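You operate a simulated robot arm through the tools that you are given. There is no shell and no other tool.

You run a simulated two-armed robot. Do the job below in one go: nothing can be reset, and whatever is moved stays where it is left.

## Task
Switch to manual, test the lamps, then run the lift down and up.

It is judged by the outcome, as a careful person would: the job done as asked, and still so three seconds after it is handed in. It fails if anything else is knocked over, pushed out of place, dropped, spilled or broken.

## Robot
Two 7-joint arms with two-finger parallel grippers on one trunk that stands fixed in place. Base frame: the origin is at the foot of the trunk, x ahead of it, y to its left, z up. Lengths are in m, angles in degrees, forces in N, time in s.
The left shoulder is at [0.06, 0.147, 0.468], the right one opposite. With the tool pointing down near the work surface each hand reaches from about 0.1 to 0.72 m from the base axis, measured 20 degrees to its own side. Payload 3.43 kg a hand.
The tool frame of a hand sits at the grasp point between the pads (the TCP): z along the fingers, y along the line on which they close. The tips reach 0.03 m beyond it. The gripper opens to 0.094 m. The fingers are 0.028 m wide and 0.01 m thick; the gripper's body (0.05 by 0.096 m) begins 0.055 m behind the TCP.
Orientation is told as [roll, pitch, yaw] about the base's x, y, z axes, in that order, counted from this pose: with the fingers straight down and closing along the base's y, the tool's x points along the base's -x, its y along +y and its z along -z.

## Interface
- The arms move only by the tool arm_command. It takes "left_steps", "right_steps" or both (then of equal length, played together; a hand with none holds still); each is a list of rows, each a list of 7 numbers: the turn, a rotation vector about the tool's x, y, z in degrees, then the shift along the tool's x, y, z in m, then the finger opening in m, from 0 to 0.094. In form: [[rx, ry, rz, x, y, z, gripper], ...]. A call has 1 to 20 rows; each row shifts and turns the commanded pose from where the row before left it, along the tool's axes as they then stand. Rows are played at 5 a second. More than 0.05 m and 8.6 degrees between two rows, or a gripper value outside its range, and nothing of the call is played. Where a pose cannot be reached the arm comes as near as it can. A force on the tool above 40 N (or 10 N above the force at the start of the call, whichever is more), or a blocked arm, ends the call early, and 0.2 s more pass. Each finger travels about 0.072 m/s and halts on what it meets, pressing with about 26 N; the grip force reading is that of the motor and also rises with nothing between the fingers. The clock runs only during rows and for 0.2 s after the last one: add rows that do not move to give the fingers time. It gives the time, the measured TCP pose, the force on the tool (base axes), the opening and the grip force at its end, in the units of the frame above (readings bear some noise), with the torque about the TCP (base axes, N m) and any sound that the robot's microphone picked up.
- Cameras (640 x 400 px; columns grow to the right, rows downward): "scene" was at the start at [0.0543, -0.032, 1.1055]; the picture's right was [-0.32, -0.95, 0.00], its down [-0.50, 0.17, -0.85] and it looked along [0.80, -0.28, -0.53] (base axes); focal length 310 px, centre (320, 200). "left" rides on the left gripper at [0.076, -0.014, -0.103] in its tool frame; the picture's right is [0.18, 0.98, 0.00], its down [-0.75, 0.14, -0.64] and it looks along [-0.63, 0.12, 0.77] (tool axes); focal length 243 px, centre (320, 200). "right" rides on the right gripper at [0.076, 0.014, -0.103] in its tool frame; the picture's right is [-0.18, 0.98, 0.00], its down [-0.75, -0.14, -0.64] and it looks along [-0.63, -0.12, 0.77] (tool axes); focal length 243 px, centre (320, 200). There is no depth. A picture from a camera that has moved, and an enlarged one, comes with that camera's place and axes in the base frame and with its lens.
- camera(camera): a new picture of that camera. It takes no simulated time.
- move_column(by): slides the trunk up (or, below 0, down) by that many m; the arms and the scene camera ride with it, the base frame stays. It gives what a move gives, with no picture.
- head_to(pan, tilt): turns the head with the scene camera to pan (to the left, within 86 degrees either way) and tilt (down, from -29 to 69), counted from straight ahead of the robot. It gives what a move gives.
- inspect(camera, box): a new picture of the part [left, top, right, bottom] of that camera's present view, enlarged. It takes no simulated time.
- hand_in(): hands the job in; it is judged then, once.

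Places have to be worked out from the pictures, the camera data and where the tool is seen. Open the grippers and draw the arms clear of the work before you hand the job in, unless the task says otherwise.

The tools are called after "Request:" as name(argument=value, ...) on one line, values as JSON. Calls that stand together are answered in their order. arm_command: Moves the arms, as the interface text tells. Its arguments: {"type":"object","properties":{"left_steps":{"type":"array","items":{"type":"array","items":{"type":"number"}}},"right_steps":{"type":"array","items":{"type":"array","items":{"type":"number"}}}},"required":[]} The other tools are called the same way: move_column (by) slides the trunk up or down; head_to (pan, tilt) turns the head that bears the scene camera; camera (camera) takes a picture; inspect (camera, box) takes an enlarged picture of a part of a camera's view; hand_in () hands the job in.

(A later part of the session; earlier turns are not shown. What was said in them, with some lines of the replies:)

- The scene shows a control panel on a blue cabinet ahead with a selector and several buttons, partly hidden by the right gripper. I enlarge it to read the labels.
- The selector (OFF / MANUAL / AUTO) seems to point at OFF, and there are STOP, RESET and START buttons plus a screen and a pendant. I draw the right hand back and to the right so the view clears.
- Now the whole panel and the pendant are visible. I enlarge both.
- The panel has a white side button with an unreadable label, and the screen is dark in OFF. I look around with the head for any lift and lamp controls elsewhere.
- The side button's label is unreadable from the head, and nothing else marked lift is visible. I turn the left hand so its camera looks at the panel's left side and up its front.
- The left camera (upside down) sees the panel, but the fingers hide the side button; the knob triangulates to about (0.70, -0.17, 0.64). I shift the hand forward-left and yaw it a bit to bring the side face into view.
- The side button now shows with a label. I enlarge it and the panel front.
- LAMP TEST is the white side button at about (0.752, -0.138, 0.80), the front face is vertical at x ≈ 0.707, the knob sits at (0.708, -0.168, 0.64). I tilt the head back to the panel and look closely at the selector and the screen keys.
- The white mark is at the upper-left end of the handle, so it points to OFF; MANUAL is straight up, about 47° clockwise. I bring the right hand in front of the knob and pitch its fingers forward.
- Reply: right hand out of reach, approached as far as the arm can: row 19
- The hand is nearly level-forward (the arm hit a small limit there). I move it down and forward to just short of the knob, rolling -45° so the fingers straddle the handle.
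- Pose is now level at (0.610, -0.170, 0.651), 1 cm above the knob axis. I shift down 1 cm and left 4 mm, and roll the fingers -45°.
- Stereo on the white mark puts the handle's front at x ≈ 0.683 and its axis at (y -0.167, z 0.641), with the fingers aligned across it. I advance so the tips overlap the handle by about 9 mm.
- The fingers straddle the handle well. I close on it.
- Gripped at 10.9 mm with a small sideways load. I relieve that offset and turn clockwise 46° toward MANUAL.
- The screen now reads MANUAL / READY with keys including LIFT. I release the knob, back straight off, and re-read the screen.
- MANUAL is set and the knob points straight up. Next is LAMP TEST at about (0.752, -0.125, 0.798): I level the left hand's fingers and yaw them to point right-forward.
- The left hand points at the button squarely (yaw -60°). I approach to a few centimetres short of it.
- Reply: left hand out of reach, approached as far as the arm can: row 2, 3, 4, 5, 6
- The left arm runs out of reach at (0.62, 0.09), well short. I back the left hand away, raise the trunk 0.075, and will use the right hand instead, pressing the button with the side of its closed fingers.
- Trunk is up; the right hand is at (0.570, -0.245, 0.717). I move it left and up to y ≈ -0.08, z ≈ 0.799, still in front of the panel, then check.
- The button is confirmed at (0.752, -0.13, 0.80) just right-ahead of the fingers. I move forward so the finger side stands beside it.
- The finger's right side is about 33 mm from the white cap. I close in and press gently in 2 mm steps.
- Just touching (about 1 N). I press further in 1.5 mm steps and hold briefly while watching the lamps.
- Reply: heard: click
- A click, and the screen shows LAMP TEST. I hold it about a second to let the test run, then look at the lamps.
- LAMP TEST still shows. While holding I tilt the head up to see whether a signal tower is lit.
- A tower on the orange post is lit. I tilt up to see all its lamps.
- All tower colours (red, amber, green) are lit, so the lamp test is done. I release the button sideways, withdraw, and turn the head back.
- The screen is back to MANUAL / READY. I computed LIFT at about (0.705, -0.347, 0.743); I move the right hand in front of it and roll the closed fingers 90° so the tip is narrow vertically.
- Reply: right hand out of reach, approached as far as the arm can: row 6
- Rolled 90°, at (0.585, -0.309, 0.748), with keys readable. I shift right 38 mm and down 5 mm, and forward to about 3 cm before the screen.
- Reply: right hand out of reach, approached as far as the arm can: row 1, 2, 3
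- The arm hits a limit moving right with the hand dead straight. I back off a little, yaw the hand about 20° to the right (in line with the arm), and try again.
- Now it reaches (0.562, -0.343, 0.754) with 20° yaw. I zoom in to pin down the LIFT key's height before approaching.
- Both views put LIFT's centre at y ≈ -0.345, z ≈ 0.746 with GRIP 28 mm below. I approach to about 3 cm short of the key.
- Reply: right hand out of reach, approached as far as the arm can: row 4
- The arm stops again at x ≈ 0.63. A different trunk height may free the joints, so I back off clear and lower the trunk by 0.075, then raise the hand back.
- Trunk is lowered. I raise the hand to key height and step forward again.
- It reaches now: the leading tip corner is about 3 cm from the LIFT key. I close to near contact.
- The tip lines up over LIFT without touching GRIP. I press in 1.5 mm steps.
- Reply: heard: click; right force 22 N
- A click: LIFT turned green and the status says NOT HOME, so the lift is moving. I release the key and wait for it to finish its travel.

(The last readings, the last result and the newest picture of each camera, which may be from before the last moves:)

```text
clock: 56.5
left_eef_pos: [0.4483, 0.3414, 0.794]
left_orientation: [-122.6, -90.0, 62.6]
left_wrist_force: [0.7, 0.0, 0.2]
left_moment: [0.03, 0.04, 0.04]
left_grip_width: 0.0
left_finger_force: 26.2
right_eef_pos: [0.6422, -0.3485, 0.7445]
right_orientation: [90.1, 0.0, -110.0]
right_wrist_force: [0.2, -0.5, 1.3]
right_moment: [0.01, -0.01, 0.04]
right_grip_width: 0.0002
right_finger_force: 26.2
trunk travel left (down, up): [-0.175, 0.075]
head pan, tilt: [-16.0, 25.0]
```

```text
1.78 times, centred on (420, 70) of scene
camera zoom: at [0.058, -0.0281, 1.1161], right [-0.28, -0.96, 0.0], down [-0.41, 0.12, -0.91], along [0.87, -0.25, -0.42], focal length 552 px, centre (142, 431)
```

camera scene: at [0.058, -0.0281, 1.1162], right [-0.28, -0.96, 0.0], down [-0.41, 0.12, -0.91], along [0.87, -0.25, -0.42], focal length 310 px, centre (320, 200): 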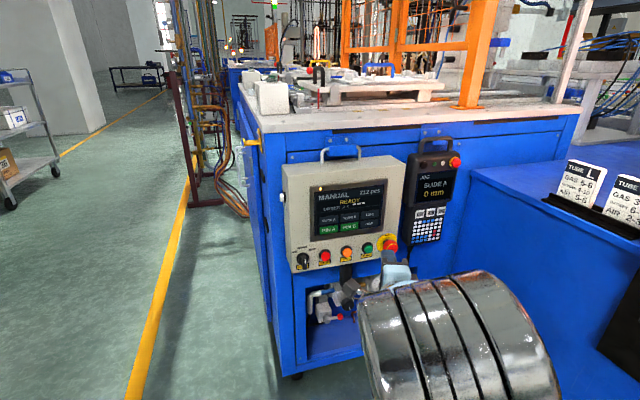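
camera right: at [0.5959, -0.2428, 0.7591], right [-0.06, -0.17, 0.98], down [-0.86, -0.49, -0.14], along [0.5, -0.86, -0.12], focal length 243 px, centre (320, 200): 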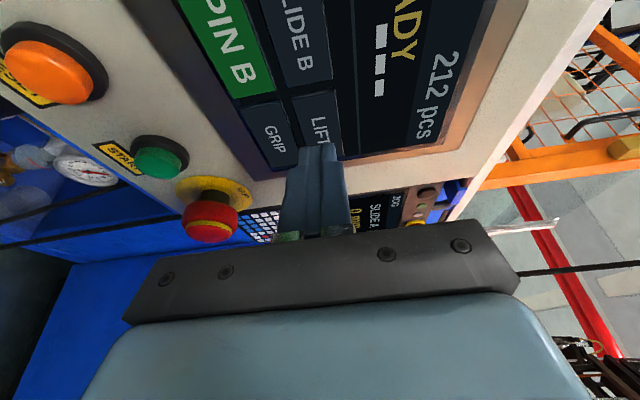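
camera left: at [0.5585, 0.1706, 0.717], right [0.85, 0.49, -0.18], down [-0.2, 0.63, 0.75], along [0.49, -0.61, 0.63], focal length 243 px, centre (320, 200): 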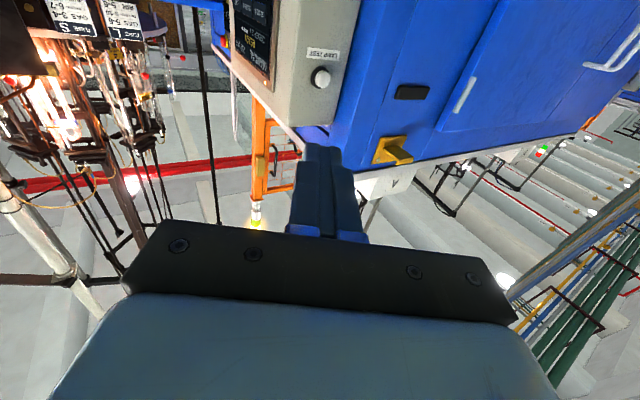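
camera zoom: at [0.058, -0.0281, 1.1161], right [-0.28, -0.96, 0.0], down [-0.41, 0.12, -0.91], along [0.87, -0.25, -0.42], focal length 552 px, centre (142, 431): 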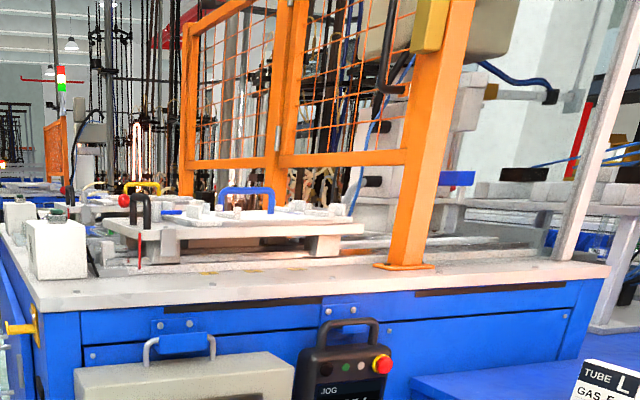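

LIFT stays green. I look up at the machine to see the lift's actual position.

Request:
head_to(pan=-25, tilt=0)

Request:
camera(camera="scene")

Request:
inspect(camera="scene", box=[230, 40, 510, 240])

```text
clock: 57.4
left_eef_pos: [0.4487, 0.3426, 0.7941]
left_orientation: [-121.2, -90.0, 61.0]
left_wrist_force: [0.0, -0.1, 0.5]
left_moment: [0.0, 0.0, -0.03]
left_grip_width: 0.0
left_finger_force: 25.9
right_eef_pos: [0.6425, -0.3496, 0.7439]
right_orientation: [90.0, 0.0, -110.0]
right_wrist_force: [-0.3, -0.1, 0.5]
right_moment: [-0.02, 0.0, 0.01]
right_grip_width: 0.0002
right_finger_force: 26.5
trunk travel left (down, up): [-0.175, 0.075]
head pan, tilt: [-25.0, 0.0]
```

```text
taken
camera scene: at [0.051, -0.0407, 1.1564], right [-0.42, -0.91, 0.0], down [0.0, 0.0, -1.0], along [0.91, -0.42, 0.0], focal length 310 px, centre (320, 200)
```

scene: 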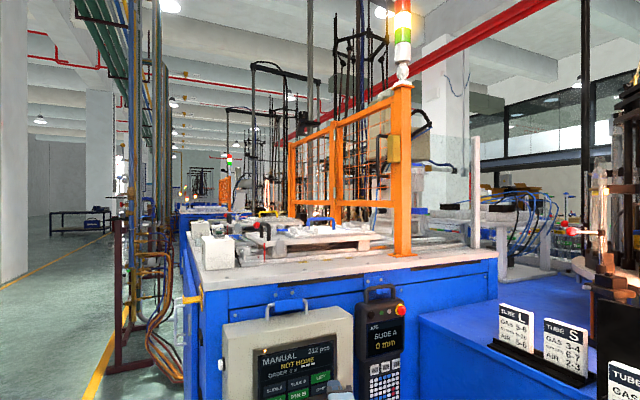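

```text
2.00 times, centred on (370, 140) of scene
camera zoom: at [0.051, -0.0407, 1.1564], right [-0.42, -0.91, 0.0], down [0.0, 0.0, -1.0], along [0.91, -0.42, 0.0], focal length 621 px, centre (220, 320)
```

zoom: 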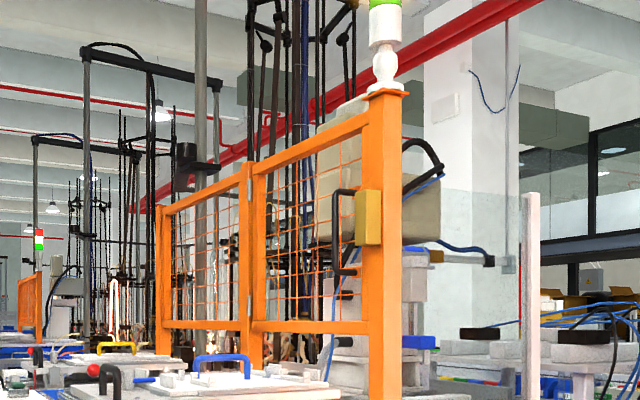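

The lamps and machine look settled, and LIFT has had about 2.5 s. I turn the head back to the panel and confirm the state before pressing again.

Request:
head_to(pan=-20, tilt=14)

Request:
camera(camera="scene")

Request:
inspect(camera="scene", box=[250, 200, 450, 330])

Request:
inspect(camera="scene", box=[350, 0, 550, 130])

```text
clock: 58.2
left_eef_pos: [0.4476, 0.3411, 0.7937]
left_orientation: [-116.8, -90.0, 56.7]
left_wrist_force: [-0.4, 0.2, -0.1]
left_moment: [-0.01, 0.01, 0.01]
left_grip_width: 0.0
left_finger_force: 25.9
right_eef_pos: [0.6422, -0.3489, 0.7437]
right_orientation: [90.0, 0.0, -110.0]
right_wrist_force: [-0.4, -0.4, -0.5]
right_moment: [-0.02, -0.01, 0.0]
right_grip_width: 0.0
right_finger_force: 26.1
trunk travel left (down, up): [-0.175, 0.075]
head pan, tilt: [-20.0, 14.0]
```

```text
taken
camera scene: at [0.0572, -0.0347, 1.1341], right [-0.34, -0.94, 0.0], down [-0.23, 0.08, -0.97], along [0.91, -0.33, -0.24], focal length 310 px, centre (320, 200)
```

scene: 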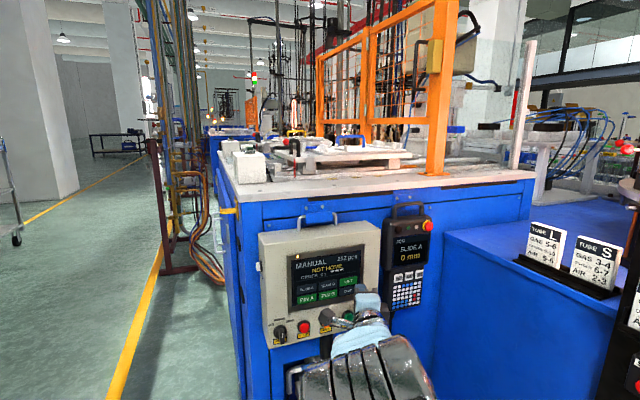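

```text
3.08 times, centred on (350, 265) of scene
camera zoom: at [0.0572, -0.0347, 1.1341], right [-0.34, -0.94, 0.0], down [-0.23, 0.08, -0.97], along [0.91, -0.33, -0.24], focal length 955 px, centre (228, 0)
```

zoom: 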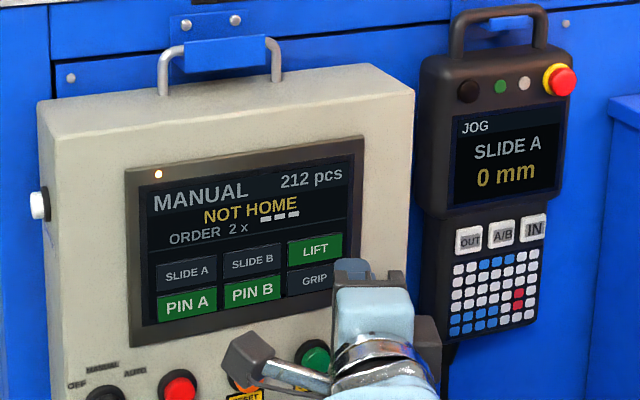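

```text
3.08 times, centred on (450, 65) of scene
camera zoom: at [0.0572, -0.0347, 1.1341], right [-0.34, -0.94, 0.0], down [-0.23, 0.08, -0.97], along [0.91, -0.33, -0.24], focal length 955 px, centre (-80, 615)
```

zoom: 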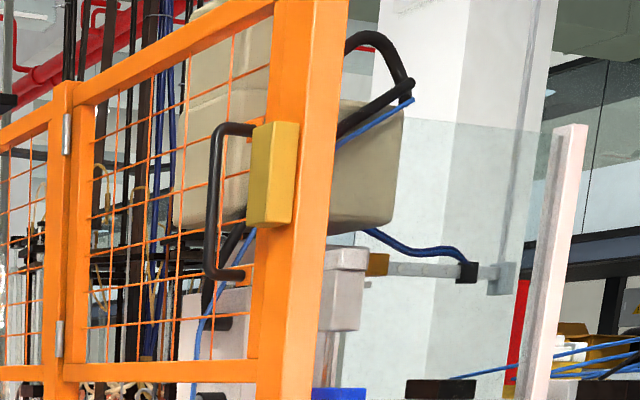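

LIFT is active and static for over 3 s since the first press. I press the key a second time with the same motion to bring the lift back up.

Request:
arm_command(right_steps=[[0, 0, 0, 0.0034, 0, 0.0094, 0], [0, 0, 0, 0.0034, 0, 0.0094, 0], [0, 0, 0, 0.0014, 0, 0.0038, 0], [0, 0, 0, 0.0005, 0, 0.0014, 0], [0, 0, 0, 0.0005, 0, 0.0014, 0], [0, 0, 0, 0.0005, 0, 0.0014, 0], [0, 0, 0, 0.0005, 0, 0.0014, 0]])

Request:
inspect(camera="scene", box=[250, 200, 450, 330])

Request:
inspect(camera="scene", box=[350, 0, 550, 130])

```text
clock: 59.8
left_eef_pos: [0.4467, 0.3423, 0.7949]
left_orientation: [137.7, -89.9, 162.2]
left_wrist_force: [0.4, 0.0, -0.7]
left_moment: [0.02, -0.01, -0.01]
left_grip_width: 0.0
left_finger_force: 26.0
right_eef_pos: [0.6705, -0.3495, 0.7452]
right_orientation: [90.0, -0.1, -110.2]
right_wrist_force: [-18.6, 3.4, 0.4]
right_moment: [0.05, 0.0, 0.18]
right_grip_width: 0.0
right_finger_force: 25.7
trunk travel left (down, up): [-0.175, 0.075]
head pan, tilt: [-20.0, 14.0]
heard: click
```

```text
3.08 times, centred on (350, 265) of scene
camera zoom: at [0.0557, -0.0344, 1.1341], right [-0.34, -0.94, 0.0], down [-0.23, 0.08, -0.97], along [0.91, -0.33, -0.24], focal length 955 px, centre (228, 0)
```

zoom: 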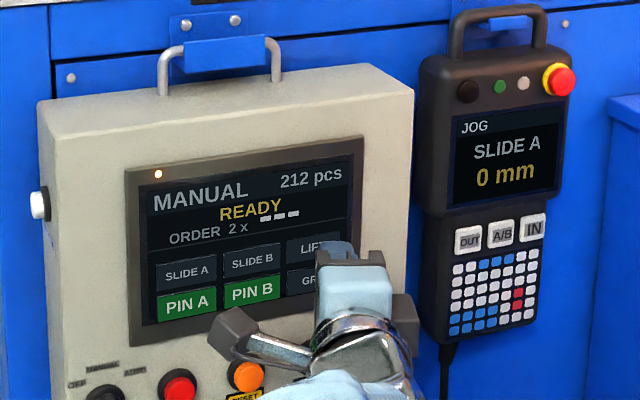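

```text
3.08 times, centred on (450, 65) of scene
camera zoom: at [0.0557, -0.0344, 1.1341], right [-0.34, -0.94, 0.0], down [-0.23, 0.08, -0.97], along [0.91, -0.33, -0.24], focal length 955 px, centre (-80, 615)
```

zoom: 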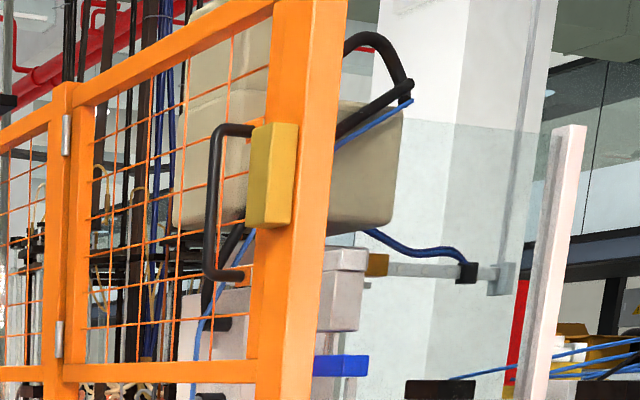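

Second click: LIFT is off, status READY, and the blue carrier has risen from its lowered place. I release, withdraw the right hand well clear, and open both grippers.

Request:
arm_command(right_steps=[[0, 0, 0, -0.0034, 0, -0.0094, 0], [0, 0, 0, -0.0068, 0, -0.0188, 0], [0, 0, 0, 0, 0, -0.04, 0], [0, 0, 0, 0, 0, -0.04, 0], [0, 0, 0, 0, 0, -0.03, 0.03], [0, 0, 0, 0, 0, 0, 0.06], [0, 0, 0, 0, 0, 0, 0.094], [0, 0, 0, 0, 0, 0, 0.094], [0, 0, 0, 0, 0, 0, 0.094]], left_steps=[[0, 0, 0, 0, 0, 0, 0.03], [0, 0, 0, 0, 0, 0, 0.06], [0, 0, 0, 0, 0, 0, 0.094], [0, 0, 0, 0, 0, 0, 0.094], [0, 0, 0, 0, 0, 0, 0.094], [0, 0, 0, 0, 0, 0, 0.094], [0, 0, 0, 0, 0, 0, 0.094], [0, 0, 0, 0, 0, 0, 0.094], [0, 0, 0, 0, 0, 0, 0.094]])

Request:
camera(camera="scene")

Request:
inspect(camera="scene", box=[250, 200, 450, 330])

Request:
inspect(camera="scene", box=[350, 0, 550, 130])

```text
clock: 61.8
left_eef_pos: [0.4483, 0.342, 0.7949]
left_orientation: [-129.3, -90.1, 69.3]
left_wrist_force: [0.2, 0.4, -0.3]
left_moment: [-0.01, 0.04, 0.01]
left_grip_width: 0.0941
left_finger_force: 0.0
right_eef_pos: [0.5373, -0.3119, 0.7437]
right_orientation: [90.1, 0.0, -110.1]
right_wrist_force: [0.1, 0.9, -0.2]
right_moment: [0.02, 0.0, -0.02]
right_grip_width: 0.0941
right_finger_force: 0.2
trunk travel left (down, up): [-0.175, 0.075]
head pan, tilt: [-20.0, 14.0]
```

```text
taken
camera scene: at [0.0572, -0.0347, 1.134], right [-0.34, -0.94, 0.0], down [-0.23, 0.08, -0.97], along [0.91, -0.33, -0.24], focal length 310 px, centre (320, 200)
```

scene: 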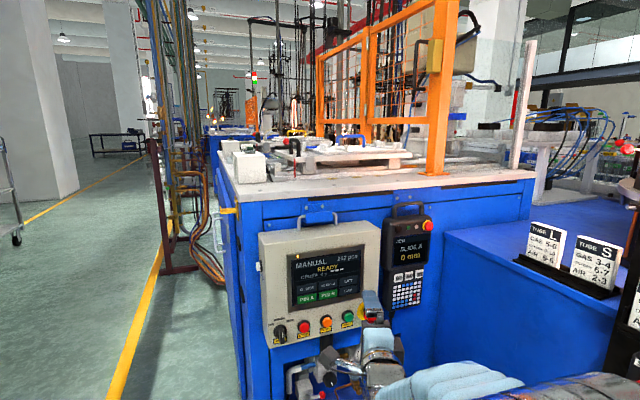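

```text
3.08 times, centred on (350, 265) of scene
camera zoom: at [0.0572, -0.0347, 1.134], right [-0.34, -0.94, 0.0], down [-0.23, 0.08, -0.97], along [0.91, -0.33, -0.24], focal length 955 px, centre (228, 0)
```

zoom: 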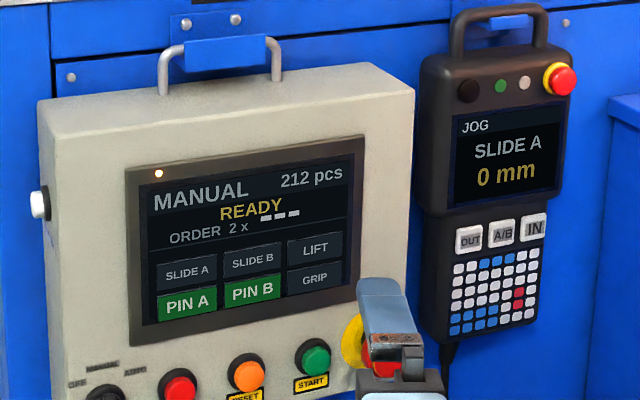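

```text
3.08 times, centred on (450, 65) of scene
camera zoom: at [0.0572, -0.0347, 1.134], right [-0.34, -0.94, 0.0], down [-0.23, 0.08, -0.97], along [0.91, -0.33, -0.24], focal length 955 px, centre (-80, 615)
```

zoom: 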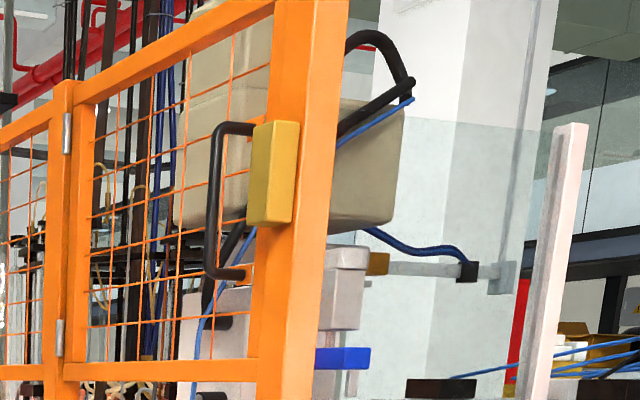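

LIFT is back up, MANUAL/READY shows, and nothing else changed. I draw the right hand back a little further for clearance and check the panel once more.

Request:
arm_command(right_steps=[[0, 0, 0, 0, 0, -0.03, 0.094], [0, 0, 0, 0, 0, -0.03, 0.094], [0, 0, 0, 0, 0, 0, 0.094]])

Request:
inspect(camera="scene", box=[230, 200, 450, 350])

```text
clock: 62.6
left_eef_pos: [0.4484, 0.3421, 0.7944]
left_orientation: [-127.2, -90.0, 67.2]
left_wrist_force: [0.2, 0.6, -0.3]
left_moment: [-0.04, 0.02, 0.01]
left_grip_width: 0.0941
left_finger_force: 0.1
right_eef_pos: [0.481, -0.2914, 0.7414]
right_orientation: [89.9, 0.0, -110.0]
right_wrist_force: [0.2, -0.5, -0.1]
right_moment: [0.02, 0.0, -0.02]
right_grip_width: 0.0943
right_finger_force: 0.0
trunk travel left (down, up): [-0.175, 0.075]
head pan, tilt: [-20.0, 14.0]
```

```text
2.67 times, centred on (340, 275) of scene
camera zoom: at [0.0572, -0.0346, 1.134], right [-0.34, -0.94, 0.0], down [-0.23, 0.08, -0.97], along [0.91, -0.33, -0.24], focal length 828 px, centre (267, 0)
```

zoom: 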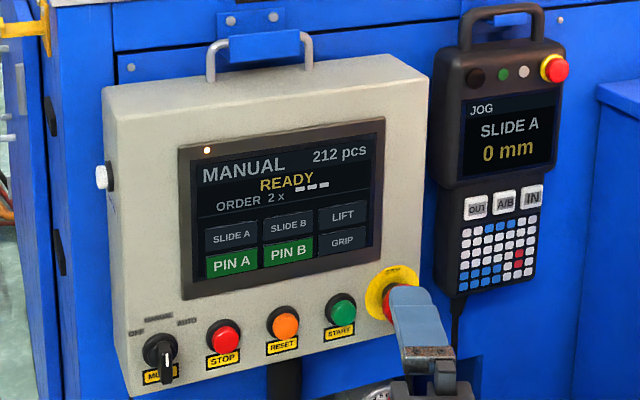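

The selector points to MANUAL, the lamp test has been run, and the lift has gone down and back up with the screen at READY. Both hands are clear with open grippers, so I hand in.

Request:
hand_in()

```text
The job is handed in.
```

I finished all three steps in order and handed the job in:

- **Manual:** I turned the mode selector from OFF to MANUAL, and the screen now reads MANUAL.
- **Lamp test:** I held the LAMP TEST button on the side of the panel for about three seconds. The screen showed LAMP TEST and the signal tower lit red, amber and green. The panel's own button lamps did not visibly change.
- **Lift:** I pressed LIFT once to run the lift down, and the status changed to NOT HOME. A second press brought it back up: the blue carrier rose and the status returned to READY.

I saw no other control change state: the PIN A, PIN B, GRIP and SLIDE keys read as they did when the screen came on. Both grippers are open and the hands are clear of the panel.
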